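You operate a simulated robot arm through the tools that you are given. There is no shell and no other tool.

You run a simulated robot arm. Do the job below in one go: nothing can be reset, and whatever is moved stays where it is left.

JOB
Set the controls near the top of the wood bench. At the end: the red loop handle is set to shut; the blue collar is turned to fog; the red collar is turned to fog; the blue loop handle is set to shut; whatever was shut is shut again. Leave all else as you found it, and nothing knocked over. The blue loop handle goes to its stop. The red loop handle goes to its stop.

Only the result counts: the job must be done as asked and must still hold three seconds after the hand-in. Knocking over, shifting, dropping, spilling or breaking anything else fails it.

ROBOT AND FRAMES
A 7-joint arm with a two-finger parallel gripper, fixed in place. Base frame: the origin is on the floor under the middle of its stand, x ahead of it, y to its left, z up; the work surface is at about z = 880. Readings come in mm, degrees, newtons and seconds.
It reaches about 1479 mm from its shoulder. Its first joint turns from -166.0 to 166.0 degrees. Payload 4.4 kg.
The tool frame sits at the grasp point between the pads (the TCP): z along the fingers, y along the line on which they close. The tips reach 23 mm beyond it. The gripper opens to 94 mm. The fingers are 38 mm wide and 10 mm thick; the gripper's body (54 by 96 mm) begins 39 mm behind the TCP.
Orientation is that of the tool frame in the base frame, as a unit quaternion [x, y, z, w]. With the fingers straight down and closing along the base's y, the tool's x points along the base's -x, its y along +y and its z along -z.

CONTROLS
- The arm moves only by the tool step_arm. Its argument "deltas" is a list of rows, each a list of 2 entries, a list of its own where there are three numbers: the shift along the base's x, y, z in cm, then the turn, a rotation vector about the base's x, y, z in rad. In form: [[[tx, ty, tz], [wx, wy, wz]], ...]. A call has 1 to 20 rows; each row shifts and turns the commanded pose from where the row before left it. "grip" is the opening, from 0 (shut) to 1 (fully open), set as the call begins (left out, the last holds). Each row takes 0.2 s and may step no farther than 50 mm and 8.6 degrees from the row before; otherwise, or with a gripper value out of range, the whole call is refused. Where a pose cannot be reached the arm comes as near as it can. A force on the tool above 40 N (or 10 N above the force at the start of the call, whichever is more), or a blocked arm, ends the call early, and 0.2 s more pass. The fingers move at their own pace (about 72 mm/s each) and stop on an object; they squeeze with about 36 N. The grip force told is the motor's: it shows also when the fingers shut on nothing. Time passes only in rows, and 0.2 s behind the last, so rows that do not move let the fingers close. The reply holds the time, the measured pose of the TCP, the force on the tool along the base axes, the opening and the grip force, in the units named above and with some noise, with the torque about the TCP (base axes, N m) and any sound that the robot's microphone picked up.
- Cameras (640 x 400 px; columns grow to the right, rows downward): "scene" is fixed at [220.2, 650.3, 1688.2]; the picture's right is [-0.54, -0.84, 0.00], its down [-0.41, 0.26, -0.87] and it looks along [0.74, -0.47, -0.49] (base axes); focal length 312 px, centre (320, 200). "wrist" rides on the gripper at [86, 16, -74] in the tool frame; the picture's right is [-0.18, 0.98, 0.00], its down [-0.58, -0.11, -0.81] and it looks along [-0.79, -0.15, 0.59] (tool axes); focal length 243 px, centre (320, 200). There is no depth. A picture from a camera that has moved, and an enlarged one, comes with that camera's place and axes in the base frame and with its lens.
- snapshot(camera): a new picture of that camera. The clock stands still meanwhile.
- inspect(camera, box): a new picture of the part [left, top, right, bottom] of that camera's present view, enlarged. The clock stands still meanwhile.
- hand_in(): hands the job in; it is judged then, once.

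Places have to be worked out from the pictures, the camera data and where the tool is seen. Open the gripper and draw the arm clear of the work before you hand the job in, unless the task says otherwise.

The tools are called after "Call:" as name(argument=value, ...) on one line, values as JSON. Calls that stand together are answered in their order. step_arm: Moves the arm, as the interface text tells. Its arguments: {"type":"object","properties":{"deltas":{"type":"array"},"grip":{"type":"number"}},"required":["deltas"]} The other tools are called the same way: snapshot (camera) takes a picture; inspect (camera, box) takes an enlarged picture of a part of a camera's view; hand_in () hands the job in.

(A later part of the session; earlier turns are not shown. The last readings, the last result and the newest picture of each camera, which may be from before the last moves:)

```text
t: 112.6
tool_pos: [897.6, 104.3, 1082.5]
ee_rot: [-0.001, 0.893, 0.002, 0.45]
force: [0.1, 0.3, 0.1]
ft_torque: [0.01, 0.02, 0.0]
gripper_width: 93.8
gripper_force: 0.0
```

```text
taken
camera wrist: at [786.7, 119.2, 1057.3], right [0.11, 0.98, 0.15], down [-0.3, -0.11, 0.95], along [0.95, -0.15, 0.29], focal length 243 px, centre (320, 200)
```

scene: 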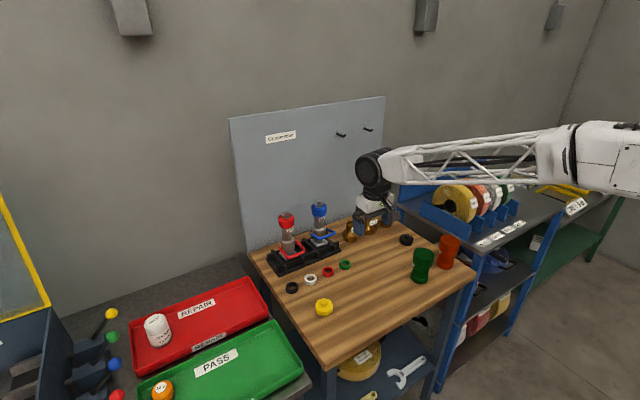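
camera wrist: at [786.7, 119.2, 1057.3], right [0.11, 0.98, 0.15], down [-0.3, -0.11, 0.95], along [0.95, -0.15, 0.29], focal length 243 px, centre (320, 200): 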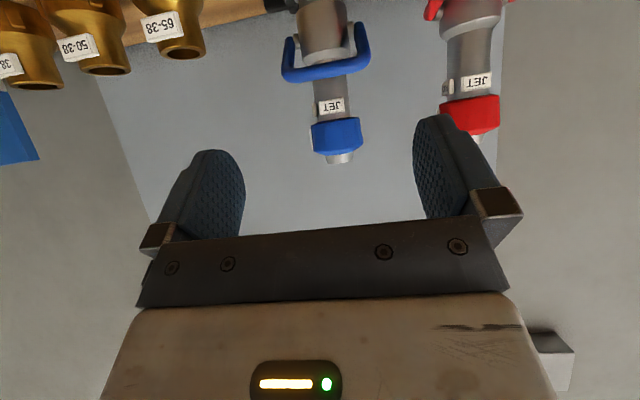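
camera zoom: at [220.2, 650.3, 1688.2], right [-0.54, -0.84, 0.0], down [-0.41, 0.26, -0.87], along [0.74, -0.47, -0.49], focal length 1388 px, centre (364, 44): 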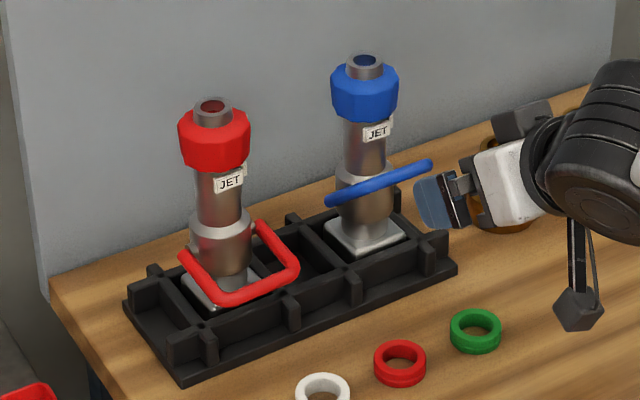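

The blue loop now points well up toward the tip, at about 40°. To be sure it rests on its stop, I'll go back to the same grip, press it firmly onto the stop and release while it's loaded.

Call:
step_arm(deltas=[[[4.0, 0.05, -1.0], [0, 0, 0]], [[4.0, 0.05, -2.0], [0, 0, 0]], [[3.0, 0.05, -2.0], [0, 0, 0]], [[2.0, 0.05, -1.5], [0, 0, 0]], [[1.6, 0, -1.2], [0, 0, 0]], [[0, 0, 0], [0, 0, 0]]], grip=1)

Call:
snapshot(camera="wrist")

```text
t: 114.0
tool_pos: [1041.6, 108.8, 1006.1]
ee_rot: [0.0, 0.893, 0.002, 0.45]
force: [0.2, -0.4, 0.4]
ft_torque: [-0.03, -0.02, -0.01]
gripper_width: 94.1
gripper_force: 0.1
```

```text
taken
camera wrist: at [931.9, 122.7, 980.8], right [0.11, 0.98, 0.15], down [-0.3, -0.11, 0.95], along [0.95, -0.15, 0.29], focal length 243 px, centre (320, 200)
```

wrist: 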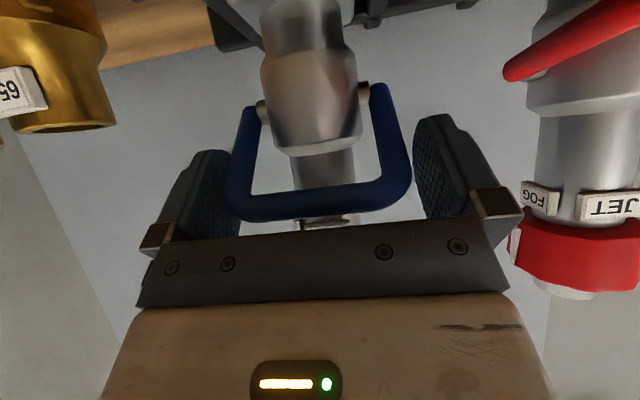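

The loop centre is about 3–4 mm toward -y, so I'll shift and close.

Call:
step_arm(deltas=[[[0, -0.3, 0], [0, 0, 0]], [[0, 0, 0], [0, 0, 0]]], grip=1)

Call:
step_arm(deltas=[[[0, 0, 0], [0, 0, 0]], [[0, 0, 0], [0, 0, 0]]], grip=0)

```text
t: 114.6
tool_pos: [1043.3, 105.7, 1006.1]
ee_rot: [0.0, 0.893, 0.002, 0.45]
force: [-0.1, -0.5, 0.4]
ft_torque: [-0.02, 0.03, -0.01]
gripper_width: 94.0
gripper_force: 0.0
```

```text
t: 115.2
tool_pos: [1042.1, 106.6, 1007.6]
ee_rot: [0.0, 0.892, 0.002, 0.452]
force: [-0.6, 9.2, 2.7]
ft_torque: [0.53, -0.03, 0.27]
gripper_width: 83.9
gripper_force: 35.7
```

Call:
step_arm(deltas=[[[0.12, 0.05, 0.14], [0, 0.035, 0]], [[0, 0, 0], [0, 0, 0]]], grip=0)

Call:
inspect(camera="scene", box=[260, 190, 360, 280])

```text
t: 115.8
tool_pos: [1044.5, 105.1, 1008.8]
ee_rot: [0.0, 0.9, 0.002, 0.435]
force: [5.7, 8.6, 8.2]
ft_torque: [0.33, -1.06, 0.14]
gripper_width: 84.3
gripper_force: 36.5
```

```text
4.44 times, centred on (310, 235) of scene
camera zoom: at [220.2, 650.3, 1688.2], right [-0.54, -0.84, 0.0], down [-0.41, 0.26, -0.87], along [0.74, -0.47, -0.49], focal length 1388 px, centre (364, 44)
```

zoom: 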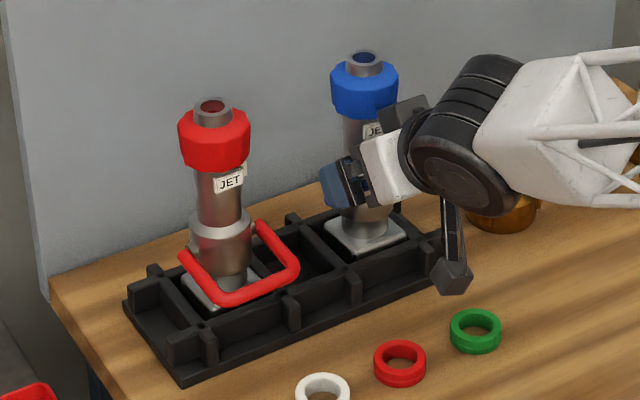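

After just 2° the torque jumps while the nozzle stays upright, so the loop is firmly on its stop. I'll release here and back out.

Call:
step_arm(deltas=[[[0, 0, 0], [0, 0, 0]], [[0, 0, 0], [0, 0, 0]]], grip=1)

Call:
step_arm(deltas=[[[-1.6, 0, 1.2], [0, 0, 0]], [[-2.0, 0, 1.5], [0, 0, 0]], [[-3.0, 0, 2.0], [0, 0, 0]], [[-4.0, 0, 2.0], [0, 0, 0]], [[-4.0, 0, 1.0], [0, 0, 0]], [[0, 0, 0], [0, 0, 0]]], grip=1)

Call:
inspect(camera="scene", box=[260, 190, 360, 280])

```text
t: 116.4
tool_pos: [1045.0, 104.1, 1006.9]
ee_rot: [-0.001, 0.901, 0.003, 0.434]
force: [0.2, 0.1, -0.4]
ft_torque: [-0.01, 0.0, 0.0]
gripper_width: 94.1
gripper_force: 0.0
```

```text
t: 117.8
tool_pos: [897.6, 106.6, 1084.2]
ee_rot: [0.001, 0.901, 0.001, 0.434]
force: [0.2, 0.1, 0.7]
ft_torque: [0.01, 0.01, 0.03]
gripper_width: 94.0
gripper_force: 0.0
```

```text
4.44 times, centred on (310, 235) of scene
camera zoom: at [220.2, 650.3, 1688.2], right [-0.54, -0.84, 0.0], down [-0.41, 0.26, -0.87], along [0.74, -0.47, -0.49], focal length 1388 px, centre (364, 44)
```

zoom: 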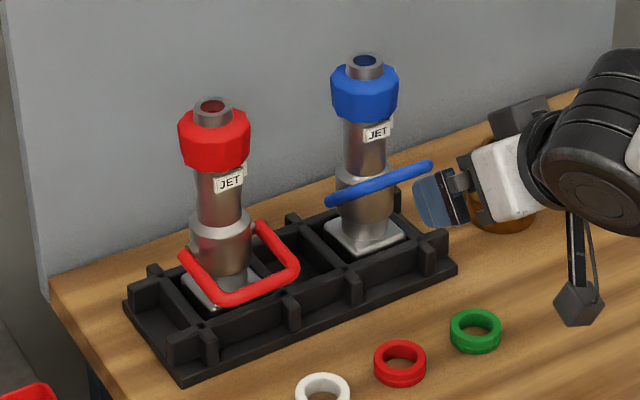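

Blue is done and standing steady, with its loop up on the stop. Now the red one: I'll move across at safe height and set 58° pitch there.

Call:
step_arm(deltas=[[[-0.5, 0, 3], [0, 0, 0]], [[-0.5, 3.5, 1], [0, 0, 0]], [[-0.5, 3.6, 0], [0, 0, 0]], [[-0.3, 3.6, 0], [0, 0, 0]], [[0, 3.5, 0], [0, 0, 0]], [[0, 0, 0], [0, -0.056, 0]], [[0, 0, 0], [0, -0.057, 0]], [[0, 0, 0], [0, 0, 0]]], grip=1)

Call:
snapshot(camera="wrist")

Call:
snapshot(camera="scene")

```text
t: 119.6
tool_pos: [879.8, 247.2, 1124.6]
ee_rot: [0.0, 0.875, 0.001, 0.485]
force: [0.0, 0.9, -0.6]
ft_torque: [0.0, 0.0, -0.01]
gripper_width: 94.0
gripper_force: 0.1
```

```text
taken
camera wrist: at [771.3, 262.1, 1091.7], right [0.1, 0.98, 0.16], down [-0.38, -0.11, 0.92], along [0.92, -0.15, 0.36], focal length 243 px, centre (320, 200)
```

wrist: 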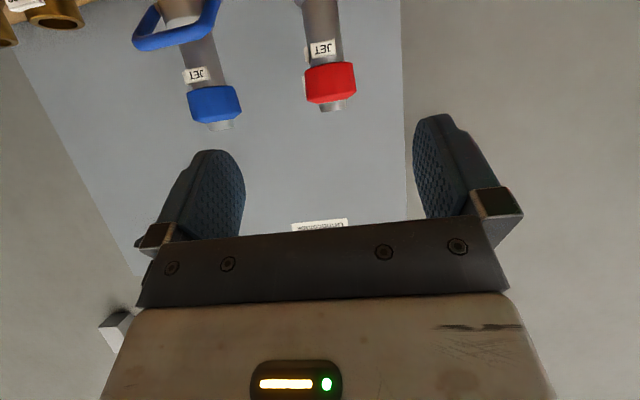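

```text
taken
```

scene: 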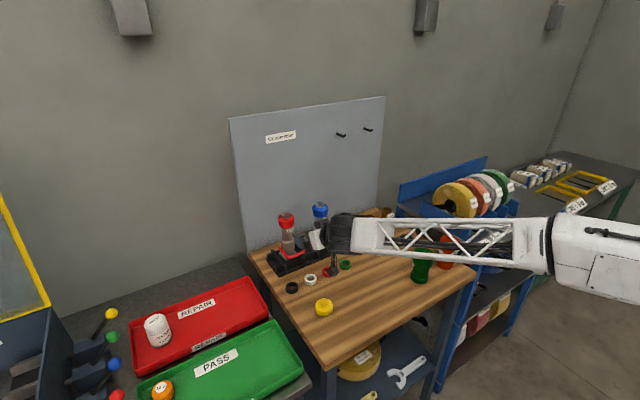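

Call:
step_arm(deltas=[[[2.18, 0, -3.03], [0, 0, 0]], [[2.18, 0, -3.03], [0, 0, 0]], [[2.18, 0, -3.03], [0, 0, 0]], [[2.18, 0, -3.0], [0, 0, 0]], [[0, 0, 0], [0, 0, 0]]], grip=1)

Call:
snapshot(camera="wrist")

```text
t: 120.8
tool_pos: [966.9, 249.3, 1003.1]
ee_rot: [0.0, 0.875, 0.002, 0.484]
force: [-0.5, -1.0, -0.3]
ft_torque: [0.01, 0.01, -0.01]
gripper_width: 93.8
gripper_force: 0.0
```

```text
taken
camera wrist: at [857.3, 263.1, 970.0], right [0.1, 0.98, 0.16], down [-0.38, -0.11, 0.92], along [0.92, -0.15, 0.36], focal length 243 px, centre (320, 200)
```

wrist: 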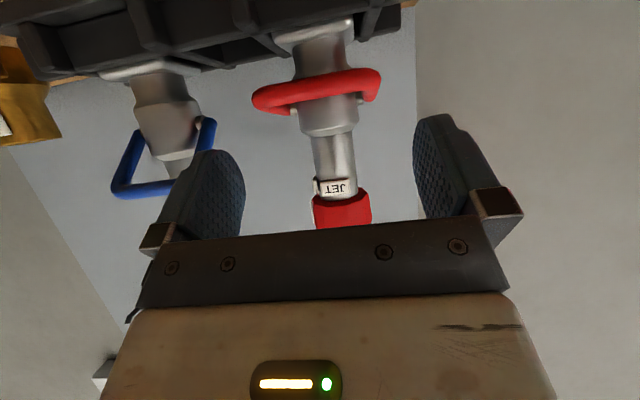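

The red crossbar reads about (1021, 246, 960), so the loop is at roughly -12°, a bit raised from my first push test. I'll advance to straddle it.

Call:
step_arm(deltas=[[[1.68, -0.08, -0.95], [0, 0, 0]], [[1.68, -0.08, -0.95], [0, 0, 0]], [[1.68, -0.08, -0.95], [0, 0, 0]], [[0, 0, 0], [0, 0, 0]]], grip=1)

Call:
snapshot(camera="wrist")

Call:
inspect(camera="scene", box=[250, 190, 350, 280])

```text
t: 121.8
tool_pos: [1019.1, 244.8, 976.3]
ee_rot: [0.001, 0.875, 0.001, 0.485]
force: [-0.8, 0.0, 0.5]
ft_torque: [0.01, 0.05, 0.02]
gripper_width: 94.0
gripper_force: 0.2
```

```text
taken
camera wrist: at [909.6, 259.0, 942.0], right [0.1, 0.98, 0.16], down [-0.38, -0.11, 0.92], along [0.92, -0.15, 0.36], focal length 243 px, centre (320, 200)
```

wrist: 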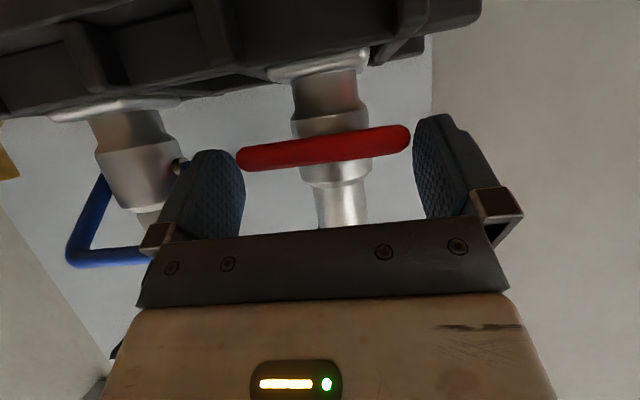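

```text
4.44 times, centred on (300, 235) of scene
camera zoom: at [220.2, 650.3, 1688.2], right [-0.54, -0.84, 0.0], down [-0.41, 0.26, -0.87], along [0.74, -0.47, -0.49], focal length 1388 px, centre (409, 44)
```

zoom: 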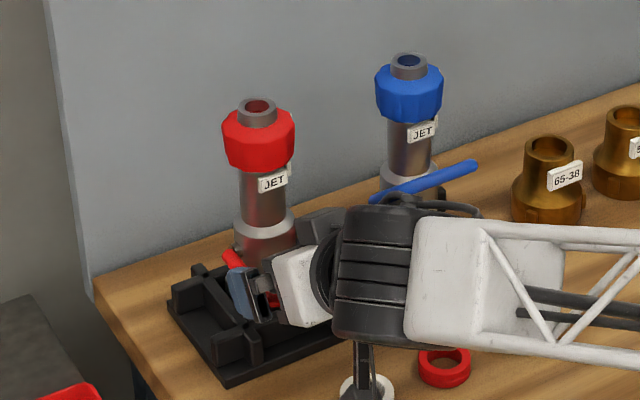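

Margins are about 6–7 mm on each side. Final advance, then close.

Call:
step_arm(deltas=[[[0.75, 0, -0.55], [0, 0, 0]], [[0.75, 0, -0.55], [0, 0, 0]], [[0, 0, 0], [0, 0, 0]]], grip=1)

Call:
step_arm(deltas=[[[0, 0, 0], [0, 0, 0]], [[0, 0, 0], [0, 0, 0]]], grip=0)

Call:
snapshot(camera="wrist")

Call:
inspect(camera="scene", box=[250, 190, 350, 280])

```text
t: 122.6
tool_pos: [1032.8, 244.7, 964.8]
ee_rot: [0.0, 0.875, 0.002, 0.484]
force: [-0.1, 0.4, 0.2]
ft_torque: [-0.02, -0.01, 0.0]
gripper_width: 94.1
gripper_force: 0.0
```

```text
t: 123.2
tool_pos: [1033.7, 246.2, 964.8]
ee_rot: [0.0, 0.874, 0.001, 0.485]
force: [2.0, 10.8, 0.7]
ft_torque: [0.3, -0.02, 0.31]
gripper_width: 84.2
gripper_force: 35.5
```

```text
taken
camera wrist: at [924.3, 259.9, 930.7], right [0.1, 0.98, 0.16], down [-0.38, -0.11, 0.92], along [0.92, -0.15, 0.36], focal length 243 px, centre (320, 200)
```

wrist: 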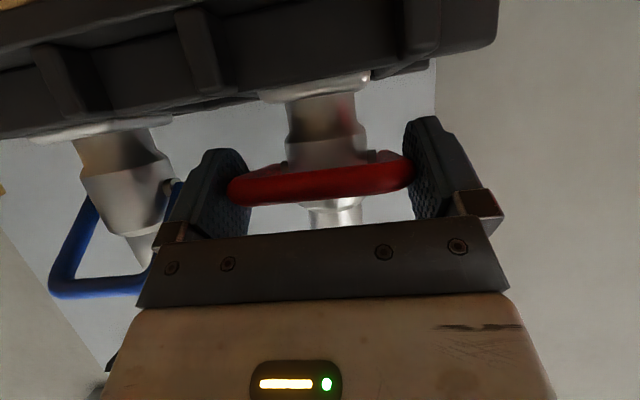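

```text
4.44 times, centred on (300, 235) of scene
camera zoom: at [220.2, 650.3, 1688.2], right [-0.54, -0.84, 0.0], down [-0.41, 0.26, -0.87], along [0.74, -0.47, -0.49], focal length 1388 px, centre (409, 44)
```

zoom: 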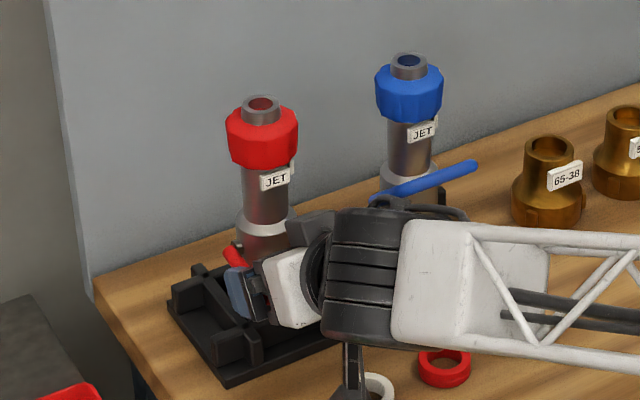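

The red loop is held. I'll swing 8° with a tiny y correction.

Call:
step_arm(deltas=[[[-0.03, 0.03, 0.215], [0, 0.0465, 0]], [[-0.02, 0.03, 0.215], [0, 0.0465, 0]], [[-0.02, 0, 0.215], [0, 0.0465, 0]], [[0, 0, 0], [0, 0, 0]]], grip=0)

Call:
inspect(camera="scene", box=[250, 190, 350, 280])

```text
t: 124.2
tool_pos: [1033.1, 245.6, 971.2]
ee_rot: [0.001, 0.906, 0.001, 0.424]
force: [3.0, 10.9, 11.1]
ft_torque: [0.13, -0.53, 0.24]
gripper_width: 83.9
gripper_force: 36.5
```

```text
4.44 times, centred on (300, 235) of scene
camera zoom: at [220.2, 650.3, 1688.2], right [-0.54, -0.84, 0.0], down [-0.41, 0.26, -0.87], along [0.74, -0.47, -0.49], focal length 1388 px, centre (409, 44)
```

zoom: 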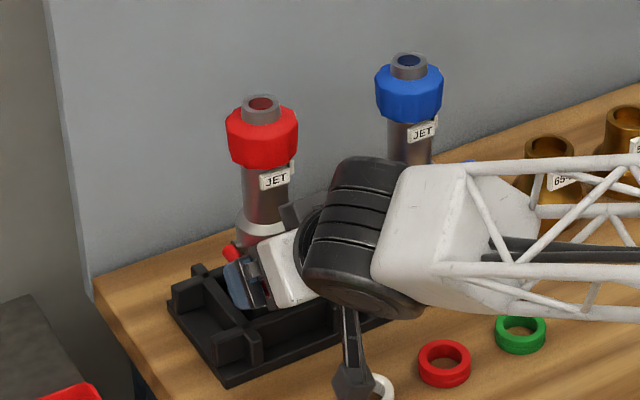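

Call:
step_arm(deltas=[[[0.0, 0.03, 0.285], [0, 0.0582, 0]], [[0.02, 0.02, 0.285], [0, 0.0582, 0]], [[0.03, 0, 0.285], [0, 0.0582, 0]], [[0, 0, 0], [0, 0, 0]]], grip=0)

Call:
inspect(camera="scene", box=[250, 190, 350, 280])

Call:
snapshot(camera="wrist")

```text
t: 125.2
tool_pos: [1034.4, 245.2, 979.0]
ee_rot: [0.001, 0.939, 0.001, 0.343]
force: [5.2, 4.9, 10.1]
ft_torque: [-0.21, -0.53, 0.26]
gripper_width: 84.3
gripper_force: 36.1
```

```text
4.44 times, centred on (300, 235) of scene
camera zoom: at [220.2, 650.3, 1688.2], right [-0.54, -0.84, 0.0], down [-0.41, 0.26, -0.87], along [0.74, -0.47, -0.49], focal length 1388 px, centre (409, 44)
```

zoom: 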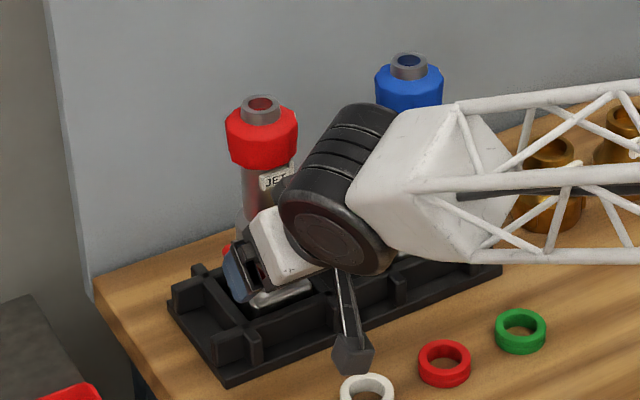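

```text
taken
camera wrist: at [920.3, 260.0, 980.3], right [0.14, 0.98, 0.12], down [-0.07, -0.11, 0.99], along [0.99, -0.15, 0.06], focal length 243 px, centre (320, 200)
```

wrist: 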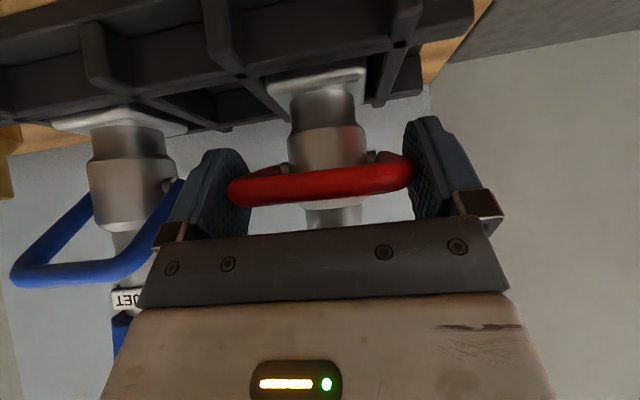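

Going well: the nozzle is upright and the loop about level. 4° more, then I'll regrip.

Call:
step_arm(deltas=[[[0.03, 0, 0.16], [0, 0.035, 0]], [[0.03, 0, 0.16], [0, 0.035, 0]], [[0, 0, 0], [0, 0, 0]]], grip=0)

Call:
step_arm(deltas=[[[0, 0, 0], [0, 0, 0]], [[0, 0, 0], [0, 0, 0]], [[-1.5, 0, 2.0], [0, 0, 0]], [[-1.5, 0, 2.0], [0, 0, 0]], [[-1.8, 0, 1.2], [0, -0.08, 0]], [[-1.5, 0, -0.5], [0, -0.1, 0]], [[0, 0, -0.8], [0, -0.1, 0]], [[0, 0, 0], [0, -0.1, 0]], [[0, 0, 0], [0, 0, 0]]], grip=1)

Call:
snapshot(camera="wrist")

Call:
inspect(camera="scene", box=[250, 190, 350, 280])

```text
t: 126.0
tool_pos: [1033.6, 246.2, 982.3]
ee_rot: [0.001, 0.951, 0.001, 0.309]
force: [5.3, 5.7, 7.7]
ft_torque: [0.04, -0.45, 0.29]
gripper_width: 84.4
gripper_force: 36.7
```

```text
t: 128.0
tool_pos: [971.0, 245.8, 1019.7]
ee_rot: [0.0, 0.875, 0.002, 0.484]
force: [0.0, -0.7, 1.0]
ft_torque: [0.0, -0.02, 0.01]
gripper_width: 94.0
gripper_force: 0.0
```

```text
taken
camera wrist: at [862.3, 260.3, 987.7], right [0.1, 0.98, 0.16], down [-0.37, -0.11, 0.92], along [0.92, -0.15, 0.36], focal length 243 px, centre (320, 200)
```

wrist: 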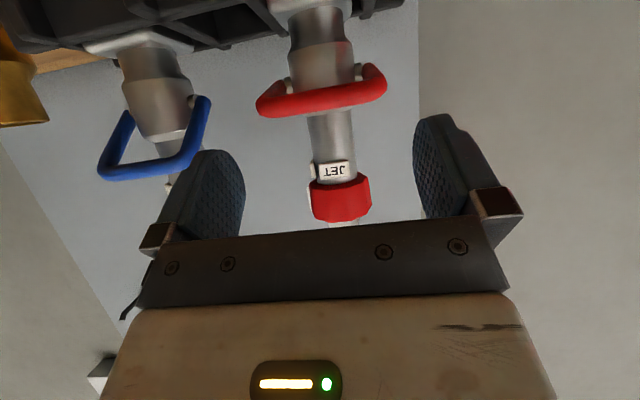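

```text
4.44 times, centred on (300, 235) of scene
camera zoom: at [220.2, 650.3, 1688.2], right [-0.54, -0.84, 0.0], down [-0.41, 0.26, -0.87], along [0.74, -0.47, -0.49], focal length 1388 px, centre (409, 44)
```

zoom: 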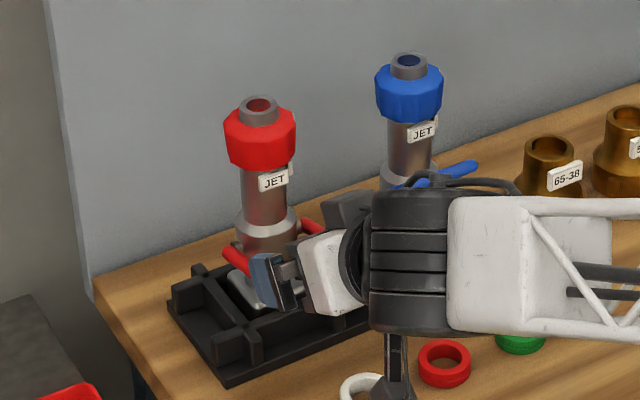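

The red loop is at about +11°. I'll advance and regrip.

Call:
step_arm(deltas=[[[1.5, -0.02, -0.95], [0, 0, 0]], [[1.5, -0.02, -0.95], [0, 0, 0]], [[1.5, -0.02, -0.95], [0, 0, 0]], [[1.5, 0, -0.95], [0, 0, 0]], [[0, 0, 0], [0, 0, 0]]], grip=1)

Call:
snapshot(camera="wrist")

```text
t: 129.2
tool_pos: [1031.1, 247.9, 982.4]
ee_rot: [0.0, 0.875, 0.002, 0.483]
force: [0.0, -0.6, 0.3]
ft_torque: [0.0, 0.02, 0.01]
gripper_width: 94.3
gripper_force: 0.0
```

```text
taken
camera wrist: at [923.8, 260.9, 948.6], right [0.1, 0.98, 0.16], down [-0.37, -0.11, 0.92], along [0.92, -0.15, 0.36], focal length 243 px, centre (320, 200)
```

wrist: 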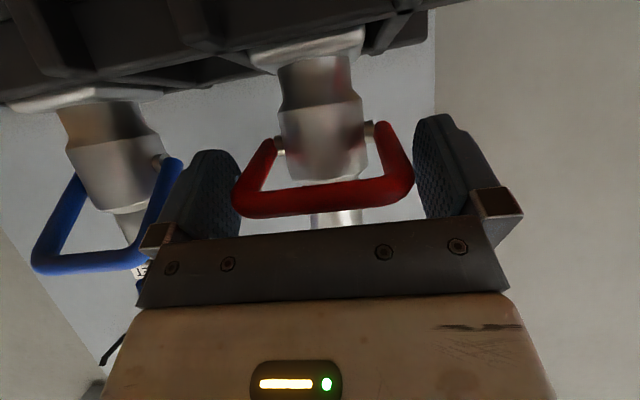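

Call:
step_arm(deltas=[[[0, -0.1, 0], [0, 0, 0]], [[0, 0, 0], [0, 0, 0]], [[0, 0, 0], [0, 0, 0]]], grip=0)

```text
t: 130.0
tool_pos: [1031.6, 245.1, 982.1]
ee_rot: [0.0, 0.875, 0.001, 0.483]
force: [1.7, 19.6, 0.1]
ft_torque: [1.07, -0.12, 0.46]
gripper_width: 84.2
gripper_force: 35.7
```

The grip shows a 20 N side load, so I'll ease +y slightly while swinging 10°.

Call:
step_arm(deltas=[[[0.06, 0.05, 0.275], [0, 0.0582, 0]], [[0.08, 0.05, 0.275], [0, 0.0582, 0]], [[0.09, 0, 0.275], [0, 0.0582, 0]], [[0, 0, 0], [0, 0, 0]]], grip=0)

Call:
inspect(camera="scene", box=[250, 190, 350, 280])

```text
t: 131.0
tool_pos: [1033.3, 246.6, 991.3]
ee_rot: [0.0, 0.914, 0.002, 0.405]
force: [3.6, 10.1, 6.5]
ft_torque: [0.34, -0.37, 0.28]
gripper_width: 83.8
gripper_force: 36.0
```

```text
4.44 times, centred on (300, 235) of scene
camera zoom: at [220.2, 650.3, 1688.2], right [-0.54, -0.84, 0.0], down [-0.41, 0.26, -0.87], along [0.74, -0.47, -0.49], focal length 1388 px, centre (409, 44)
```

zoom: 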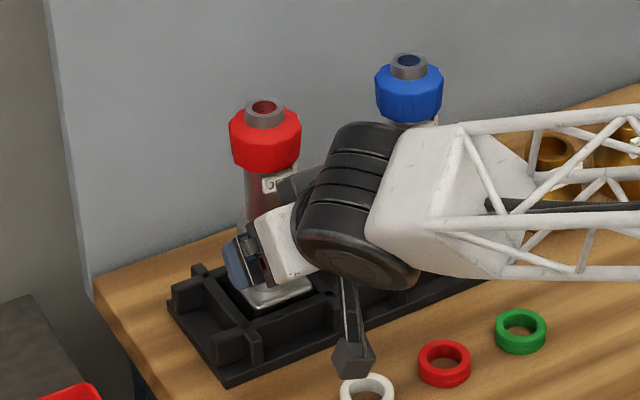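

Call:
step_arm(deltas=[[[0.09, 0.02, 0.21], [0, 0.0466, 0]], [[0.1, 0.02, 0.21], [0, 0.0466, 0]], [[0.11, 0, 0.21], [0, 0.0466, 0]], [[0, 0, 0], [0, 0, 0]]], grip=0)

Call:
inspect(camera="scene", box=[250, 190, 350, 280])

```text
t: 132.0
tool_pos: [1036.3, 245.6, 998.7]
ee_rot: [0.0, 0.94, 0.001, 0.34]
force: [6.0, 7.6, 8.5]
ft_torque: [0.2, -0.47, 0.27]
gripper_width: 84.0
gripper_force: 35.4
```

```text
4.44 times, centred on (300, 235) of scene
camera zoom: at [220.2, 650.3, 1688.2], right [-0.54, -0.84, 0.0], down [-0.41, 0.26, -0.87], along [0.74, -0.47, -0.49], focal length 1388 px, centre (409, 44)
```

zoom: 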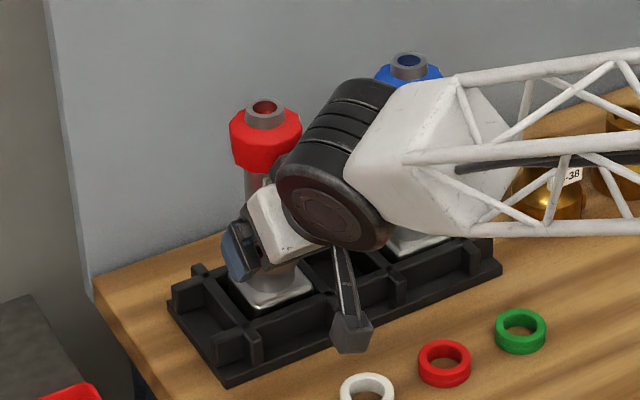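

The red loop is at about +29° and steady. I'll release, back out and re-pitch for the last part.

Call:
step_arm(deltas=[[[0, 0, 0], [0, 0, 0]], [[0, 0, 0], [0, 0, 0]], [[-1.6, 0, 1.9], [0, 0, 0]], [[-1.6, 0, 1.9], [0, 0, 0]], [[-1.6, 0, 1.0], [0, -0.08, 0]], [[-1.2, 0, -0.5], [0, -0.08, 0]], [[0, 0, -0.5], [0, -0.08, 0]], [[0, 0, 0], [0, -0.07, 0]], [[0, 0, 0], [0, 0, 0]]], grip=1)

Call:
snapshot(camera="wrist")

Call:
inspect(camera="scene", box=[250, 190, 350, 280])

```text
t: 134.0
tool_pos: [975.6, 245.9, 1033.8]
ee_rot: [-0.001, 0.876, 0.002, 0.482]
force: [0.1, -0.6, 0.7]
ft_torque: [0.02, -0.01, 0.0]
gripper_width: 94.0
gripper_force: 0.0
```

```text
taken
camera wrist: at [867.5, 260.3, 1001.5], right [0.1, 0.98, 0.16], down [-0.37, -0.11, 0.92], along [0.92, -0.15, 0.35], focal length 243 px, centre (320, 200)
```

wrist: 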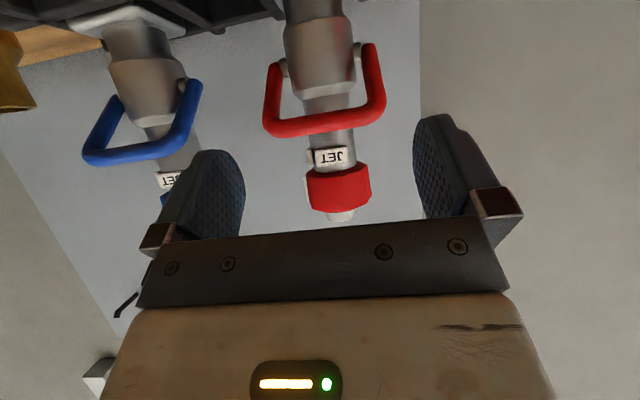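

```text
4.44 times, centred on (300, 235) of scene
camera zoom: at [220.2, 650.3, 1688.2], right [-0.54, -0.84, 0.0], down [-0.41, 0.26, -0.87], along [0.74, -0.47, -0.49], focal length 1388 px, centre (409, 44)
```

zoom: 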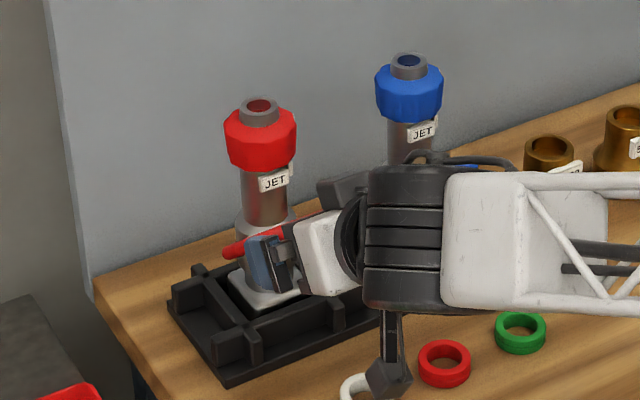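

Call:
step_arm(deltas=[[[1.61, 0, -0.76], [0, 0, 0]], [[1.61, 0, -0.76], [0, 0, 0]], [[1.61, 0, -0.76], [0, 0, 0]], [[1.6, 0, -0.76], [0, 0, 0]], [[0, 0, 0], [0, 0, 0]]], grip=1)

Call:
snapshot(camera="wrist")

```text
t: 135.2
tool_pos: [1039.6, 245.1, 1005.3]
ee_rot: [0.0, 0.877, 0.001, 0.48]
force: [-0.8, 0.1, -0.6]
ft_torque: [0.04, 0.0, 0.0]
gripper_width: 94.2
gripper_force: 0.0
```

```text
taken
camera wrist: at [930.6, 259.6, 971.9], right [0.1, 0.98, 0.16], down [-0.37, -0.11, 0.92], along [0.92, -0.15, 0.35], focal length 243 px, centre (320, 200)
```

wrist: 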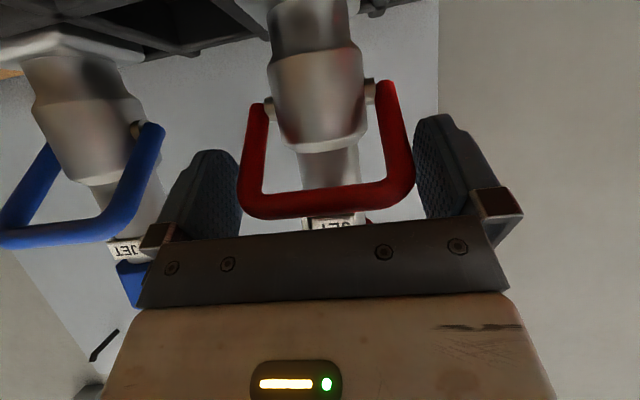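

Well centred. I'll close, then swing toward the stop.

Call:
step_arm(deltas=[[[0, 0, 0], [0, 0, 0]], [[0, 0, 0], [0, 0, 0]]], grip=0)

Call:
step_arm(deltas=[[[0.17, 0, 0.2], [0, 0.0523, 0]], [[0.18, 0, 0.19], [0, 0.0523, 0]], [[0, 0, 0], [0, 0, 0]]], grip=0)

Call:
inspect(camera="scene", box=[250, 190, 350, 280])

```text
t: 135.8
tool_pos: [1038.9, 246.1, 1005.1]
ee_rot: [0.001, 0.877, 0.001, 0.481]
force: [3.1, 7.0, 0.5]
ft_torque: [0.39, -0.13, 0.18]
gripper_width: 84.1
gripper_force: 35.3
```

```text
t: 136.6
tool_pos: [1044.0, 246.3, 1009.0]
ee_rot: [0.0, 0.9, 0.001, 0.435]
force: [3.9, 9.5, 7.8]
ft_torque: [0.57, -1.03, 0.2]
gripper_width: 84.2
gripper_force: 36.4
```

```text
4.44 times, centred on (300, 235) of scene
camera zoom: at [220.2, 650.3, 1688.2], right [-0.54, -0.84, 0.0], down [-0.41, 0.26, -0.87], along [0.74, -0.47, -0.49], focal length 1388 px, centre (409, 44)
```

zoom: 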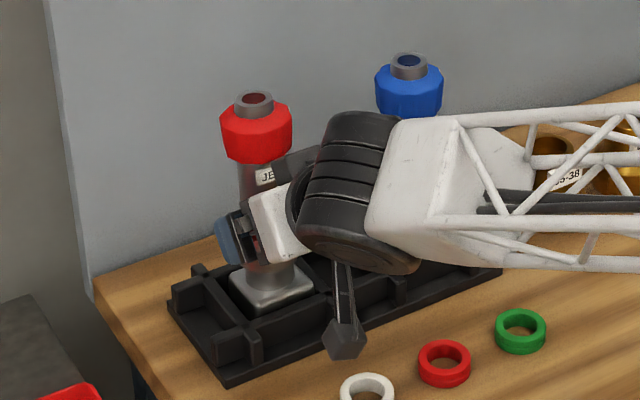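

Same signature as blue: 0.6 N·m about the pivot and a slight lean, so the red loop is on its stop. I'll ease about 1.5° so the nozzle is nearly upright, then release and back out.

Call:
step_arm(deltas=[[[-0.08, 0, -0.09], [0, -0.026, 0]], [[0, 0, 0], [0, 0, 0]]], grip=0)

Call:
step_arm(deltas=[[[0, 0, 0], [0, 0, 0]], [[0, 0, 0], [0, 0, 0]]], grip=1)

Call:
step_arm(deltas=[[[-1.6, 0, 1.2], [0, 0, 0]], [[-2.0, 0, 1.5], [0, 0, 0]], [[-3.0, 0, 2.0], [0, 0, 0]], [[-4.0, 0, 2.0], [0, 0, 0]], [[-4.0, 0, 2.0], [0, 0, 0]], [[-4.0, 0, 2.0], [0, 0, 0]], [[0, 0, 0], [0, 0, 0]]], grip=1)

Call:
inspect(camera="scene", box=[250, 190, 350, 280])

Call:
snapshot(camera="wrist")

```text
t: 137.2
tool_pos: [1042.8, 245.8, 1008.9]
ee_rot: [0.001, 0.894, 0.002, 0.447]
force: [-9.1, 10.6, 16.0]
ft_torque: [0.23, -0.22, -0.24]
gripper_width: 84.0
gripper_force: 35.9
```

```text
t: 137.8
tool_pos: [1042.5, 245.5, 1007.0]
ee_rot: [-0.001, 0.895, 0.002, 0.446]
force: [0.0, -1.0, 0.1]
ft_torque: [0.02, 0.01, 0.02]
gripper_width: 94.2
gripper_force: 0.1
```

```text
t: 139.4
tool_pos: [855.8, 243.4, 1115.7]
ee_rot: [-0.001, 0.895, 0.002, 0.446]
force: [-1.1, -0.4, 0.1]
ft_torque: [-0.01, 0.01, -0.03]
gripper_width: 94.1
gripper_force: 0.0
```

```text
4.44 times, centred on (300, 235) of scene
camera zoom: at [220.2, 650.3, 1688.2], right [-0.54, -0.84, 0.0], down [-0.41, 0.26, -0.87], along [0.74, -0.47, -0.49], focal length 1388 px, centre (409, 44)
```

zoom: 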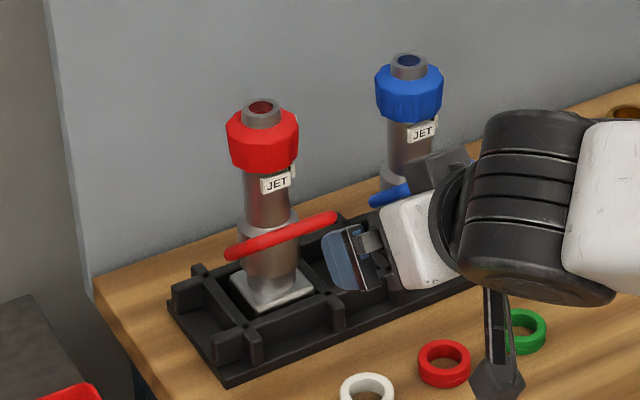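

```text
taken
camera wrist: at [744.7, 257.8, 1091.6], right [0.11, 0.98, 0.15], down [-0.29, -0.11, 0.95], along [0.95, -0.15, 0.28], focal length 243 px, centre (320, 200)
```

wrist: 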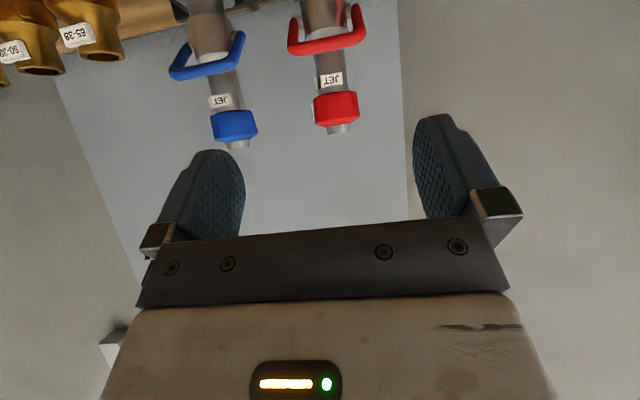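

Both loops now stand at the same angle. As I did with blue, I'll re-press red once and release it under load, to be sure it rests on its stop.

Call:
step_arm(deltas=[[[4.0, 0, -2.0], [0, 0, 0]], [[4.0, 0, -2.0], [0, 0, 0]], [[4.0, 0, -2.0], [0, 0, 0]], [[3.0, 0, -2.0], [0, 0, 0]], [[2.0, 0.05, -1.5], [0, 0, 0]], [[1.6, 0, -1.2], [0, 0, 0]], [[0, 0, 0], [0, 0, 0]]], grip=1)

Call:
snapshot(camera="wrist")

```text
t: 141.0
tool_pos: [1043.3, 247.2, 1009.4]
ee_rot: [0.0, 0.895, 0.002, 0.446]
force: [-0.3, 0.5, -0.1]
ft_torque: [-0.02, -0.01, 0.01]
gripper_width: 94.0
gripper_force: 0.0
```

```text
taken
camera wrist: at [932.7, 261.1, 984.0], right [0.11, 0.98, 0.15], down [-0.29, -0.11, 0.95], along [0.95, -0.15, 0.28], focal length 243 px, centre (320, 200)
```

wrist: 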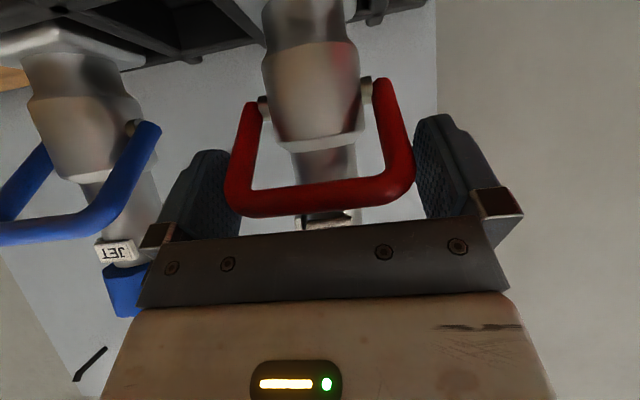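

Call:
step_arm(deltas=[[[0, -0.25, 0], [0, 0, 0]], [[0, 0, 0], [0, 0, 0]]], grip=1)

Call:
step_arm(deltas=[[[0, 0, 0], [0, 0, 0]], [[0, 0, 0], [0, 0, 0]]], grip=0)

Call:
step_arm(deltas=[[[0.14, 0.03, 0.14], [0, 0.04, 0]], [[0, 0, 0], [0, 0, 0]]], grip=0)

Call:
inspect(camera="scene", box=[250, 190, 350, 280])

```text
t: 141.6
tool_pos: [1043.9, 244.4, 1007.9]
ee_rot: [-0.001, 0.895, 0.002, 0.446]
force: [0.2, 0.4, 0.1]
ft_torque: [0.01, -0.01, 0.01]
gripper_width: 94.5
gripper_force: 0.0
```

```text
t: 142.2
tool_pos: [1043.3, 244.3, 1009.1]
ee_rot: [0.0, 0.894, 0.002, 0.447]
force: [-2.5, 12.2, 6.3]
ft_torque: [0.87, -0.07, 0.67]
gripper_width: 83.9
gripper_force: 35.8
```

```text
t: 142.8
tool_pos: [1044.4, 244.8, 1009.3]
ee_rot: [0.001, 0.903, 0.002, 0.429]
force: [4.3, 14.2, 8.7]
ft_torque: [0.91, -1.0, 0.13]
gripper_width: 84.1
gripper_force: 35.8
```

```text
4.44 times, centred on (300, 235) of scene
camera zoom: at [220.2, 650.3, 1688.2], right [-0.54, -0.84, 0.0], down [-0.41, 0.26, -0.87], along [0.74, -0.47, -0.49], focal length 1388 px, centre (409, 44)
```

zoom: 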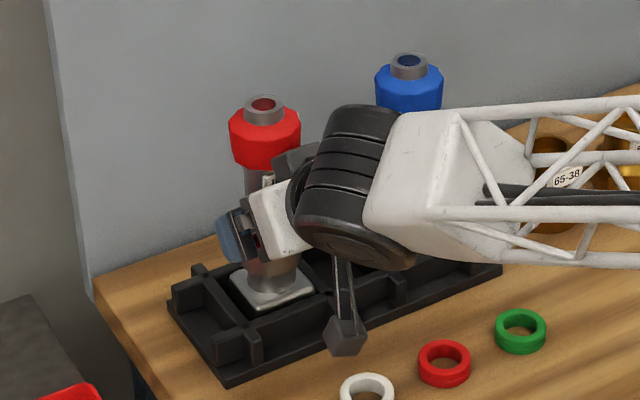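

The torque jumps again within about 2°, confirming the stop. I'll release here and back out.

Call:
step_arm(deltas=[[[0, 0, 0], [0, 0, 0]], [[0, 0, 0], [0, 0, 0]]], grip=1)

Call:
step_arm(deltas=[[[-1.6, 0, 1.2], [0, 0, 0]], [[-2.0, 0, 1.5], [0, 0, 0]], [[-3.0, 0, 2.0], [0, 0, 0]], [[-4.0, 0, 2.0], [0, 0, 0]], [[-4.0, 0, 2.0], [0, 0, 0]], [[-4.0, 0, 2.0], [0, 0, 0]], [[0, 0, 2], [0, 0.1, 0]], [[0, 0, 2], [0, 0.13, 0]], [[0, 0, 2], [0, 0.13, 0]], [[0, 0, 2], [0, 0.13, 0]], [[0, 0, 0], [0, 0.13, 0]], [[0, 0, 0], [0, 0.13, 0]], [[0, 0, 0], [0, 0.13, 0]], [[0, 0, 0], [0, 0, 0]]], grip=1)

Call:
snapshot(camera="wrist")

Call:
inspect(camera="scene", box=[250, 190, 350, 280])

```text
t: 143.4
tool_pos: [1045.3, 243.3, 1009.4]
ee_rot: [-0.001, 0.904, 0.002, 0.428]
force: [-0.2, -0.6, -0.2]
ft_torque: [0.0, 0.0, 0.0]
gripper_width: 93.7
gripper_force: 0.1
```

```text
t: 146.4
tool_pos: [859.1, 244.7, 1196.8]
ee_rot: [0.0, 1.0, 0.001, 0.003]
force: [0.0, 0.4, 0.5]
ft_torque: [0.03, -0.05, 0.01]
gripper_width: 93.9
gripper_force: 0.0
```

```text
taken
camera wrist: at [772.4, 258.3, 1270.9], right [0.19, 0.98, 0.0], down [0.58, -0.11, 0.81], along [0.8, -0.15, -0.59], focal length 243 px, centre (320, 200)
```

wrist: 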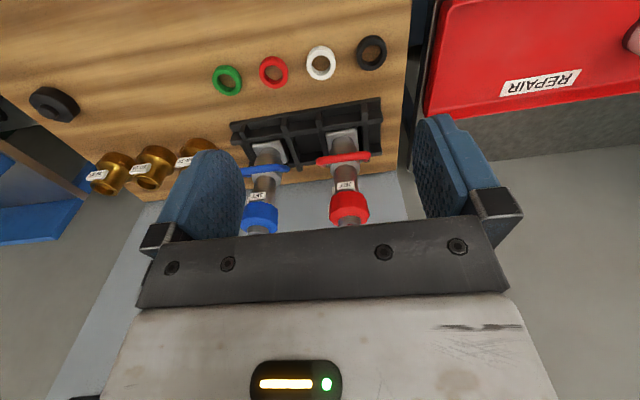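

```text
4.44 times, centred on (300, 235) of scene
camera zoom: at [220.2, 650.3, 1688.2], right [-0.54, -0.84, 0.0], down [-0.41, 0.26, -0.87], along [0.74, -0.47, -0.49], focal length 1388 px, centre (409, 44)
```

zoom: 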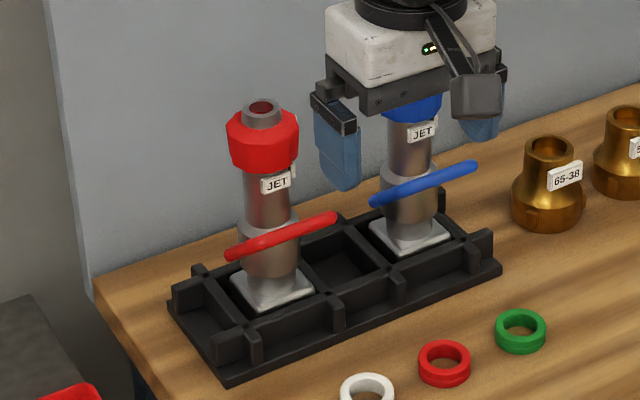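

Both loops are up on their stops and both nozzles stand upright. Now for the red knob on the floor: I'll move the arm back over the clear floor area left of the robot, turning the yaw with the arm's azimuth, and look down.

Call:
step_arm(deltas=[[[-4.5, 0.5, 1], [0, 0, 0]], [[-4.5, 0.5, 1], [0, 0, 0]], [[-4.5, 0.5, 0], [0, 0, 0]], [[-4.5, 0.5, 0], [0, 0, 0.05]], [[-4.5, 0.5, 0], [0, 0, 0.05]], [[-4.5, 1, 0], [0, 0, 0.06]], [[-4.0, 2, 0], [0, 0, 0.08]], [[-4.0, 2, 0], [0, 0, 0.08]], [[-4.0, 2, 0], [0, 0, 0.1]], [[-3.0, 2, 0], [0, 0, 0.1]], [[0, 0, 0], [0, 0, 0]]], grip=1)

Call:
snapshot(camera="wrist")

Call:
snapshot(camera="scene")

```text
t: 148.8
tool_pos: [440.0, 358.8, 1214.3]
ee_rot: [-0.257, 0.966, 0.001, 0.002]
force: [-0.8, 1.0, 1.1]
ft_torque: [-0.01, 0.02, 0.02]
gripper_width: 93.7
gripper_force: 0.0
```

```text
taken
camera wrist: at [356.4, 327.9, 1289.0], right [-0.33, 0.94, 0.0], down [0.56, 0.19, 0.81], along [0.76, 0.27, -0.59], focal length 243 px, centre (320, 200)
```

wrist: 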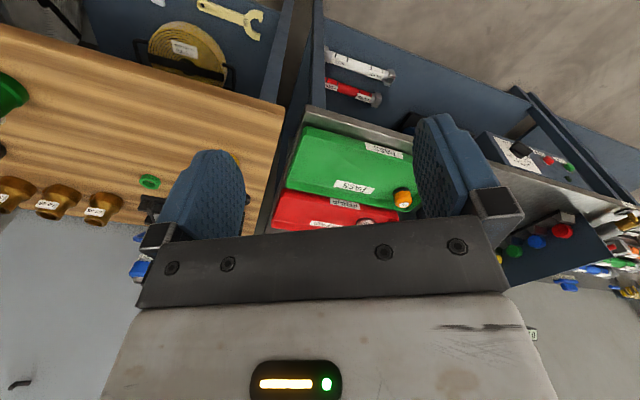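

```text
taken
```

scene: 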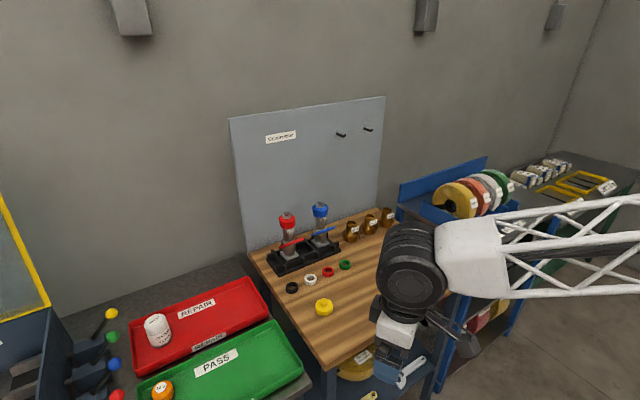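

I'll tilt the tool so the wrist camera looks down at the floor.

Call:
step_arm(deltas=[[[0, 0, 0], [-0.06, 0.104, 0]], [[0, 0, 0], [-0.06, 0.104, 0]], [[0, 0, 0], [-0.06, 0.104, 0]], [[0, 0, 0], [-0.06, 0.104, 0]], [[0, 0, 0], [-0.06, 0.104, 0]], [[0, 0, 0], [0, 0, 0]]], grip=1)

Call:
snapshot(camera="wrist")

```text
t: 150.2
tool_pos: [439.0, 358.5, 1216.4]
ee_rot: [-0.246, 0.924, -0.076, -0.283]
force: [0.1, -0.4, 0.4]
ft_torque: [0.03, -0.05, -0.01]
gripper_width: 94.1
gripper_force: 0.0
```

```text
taken
camera wrist: at [405.4, 356.4, 1326.6], right [-0.35, 0.93, -0.1], down [0.86, 0.37, 0.34], along [0.36, 0.03, -0.93], focal length 243 px, centre (320, 200)
```

wrist: 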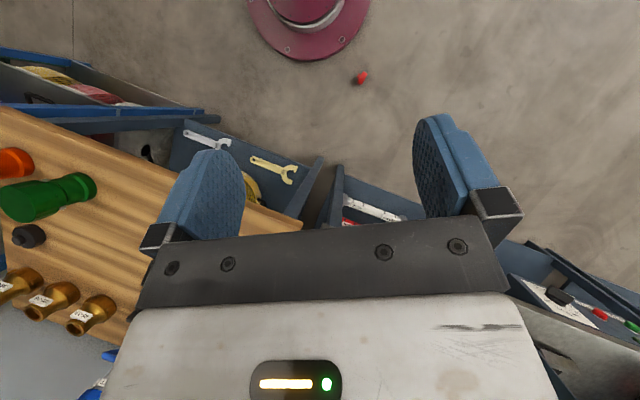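

The knob is on the floor at about (252, 358), clear of the robot's base plate. I'll enlarge it to see how it lies.

Call:
inspect(camera="wrist", box=[330, 50, 400, 100])

```text
8.00 times, centred on (365, 75) of wrist
camera zoom: at [405.4, 356.4, 1326.6], right [-0.35, 0.93, -0.1], down [0.86, 0.37, 0.34], along [0.36, 0.03, -0.93], focal length 1941 px, centre (-40, 1200)
```

zoom: 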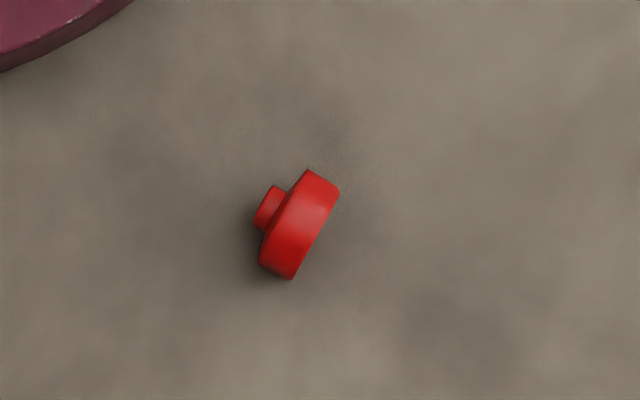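

The knob lies on its edge with the boss facing roughly -y. My plan is to come down beside it, topple it onto its base by pushing the top toward +y, then grip it upright and carry it back. First I straighten the tool and descend slowly over clear floor.

Call:
step_arm(deltas=[[[-2, 0, 0], [0.06, -0.104, 0]], [[-2, 0, 0], [0.06, -0.104, 0]], [[-2, 0, -2], [0.06, -0.104, 0]], [[-2, 0, -3], [0.06, -0.104, 0]], [[-2, 0, -4], [0.06, -0.104, 0]], [[-2, 0, -4], [0, 0, 0]], [[0, 0, -4.5], [0, 0, 0]], [[0, 0, -4.5], [0, 0, 0]], [[0, 0, 0], [0, 0, 0]]], grip=0.7)

Call:
snapshot(camera="scene")

```text
t: 152.2
tool_pos: [319.6, 360.0, 995.6]
ee_rot: [-0.256, 0.967, 0.001, 0.002]
force: [0.2, 0.4, 0.2]
ft_torque: [-0.01, -0.04, -0.02]
gripper_width: 65.8
gripper_force: 0.0
```

```text
taken
```

scene: 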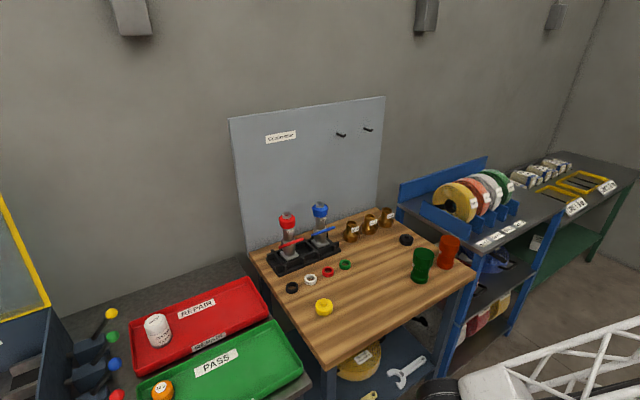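

Call:
step_arm(deltas=[[[0, 0, -4.8], [0, 0, 0]], [[0, 0, -4.8], [0, 0, 0]], [[0, 0, -4.8], [0, 0, 0]], [[0, 0, -4.8], [0, 0, 0]], [[0, 0, -4.8], [0, 0, 0]], [[0, 0, 0], [0, 0, 0]]], grip=0.7)

Call:
snapshot(camera="wrist")

```text
t: 153.6
tool_pos: [320.1, 359.5, 756.0]
ee_rot: [-0.256, 0.967, 0.002, 0.003]
force: [0.2, -0.4, 0.2]
ft_torque: [0.02, 0.0, 0.03]
gripper_width: 65.7
gripper_force: 0.1
```

```text
taken
camera wrist: at [237.0, 327.7, 829.2], right [-0.33, 0.94, 0.0], down [0.56, 0.19, 0.81], along [0.76, 0.27, -0.59], focal length 243 px, centre (320, 200)
```

wrist: 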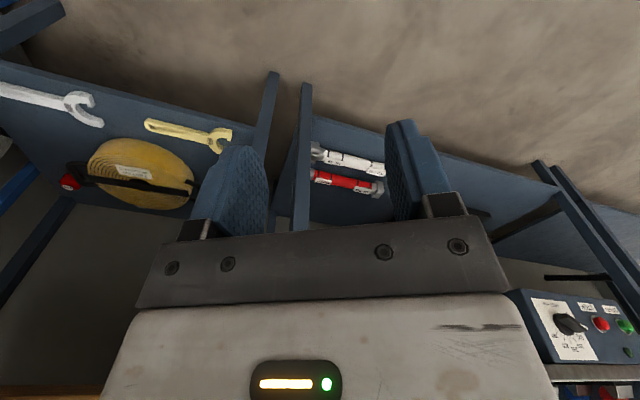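

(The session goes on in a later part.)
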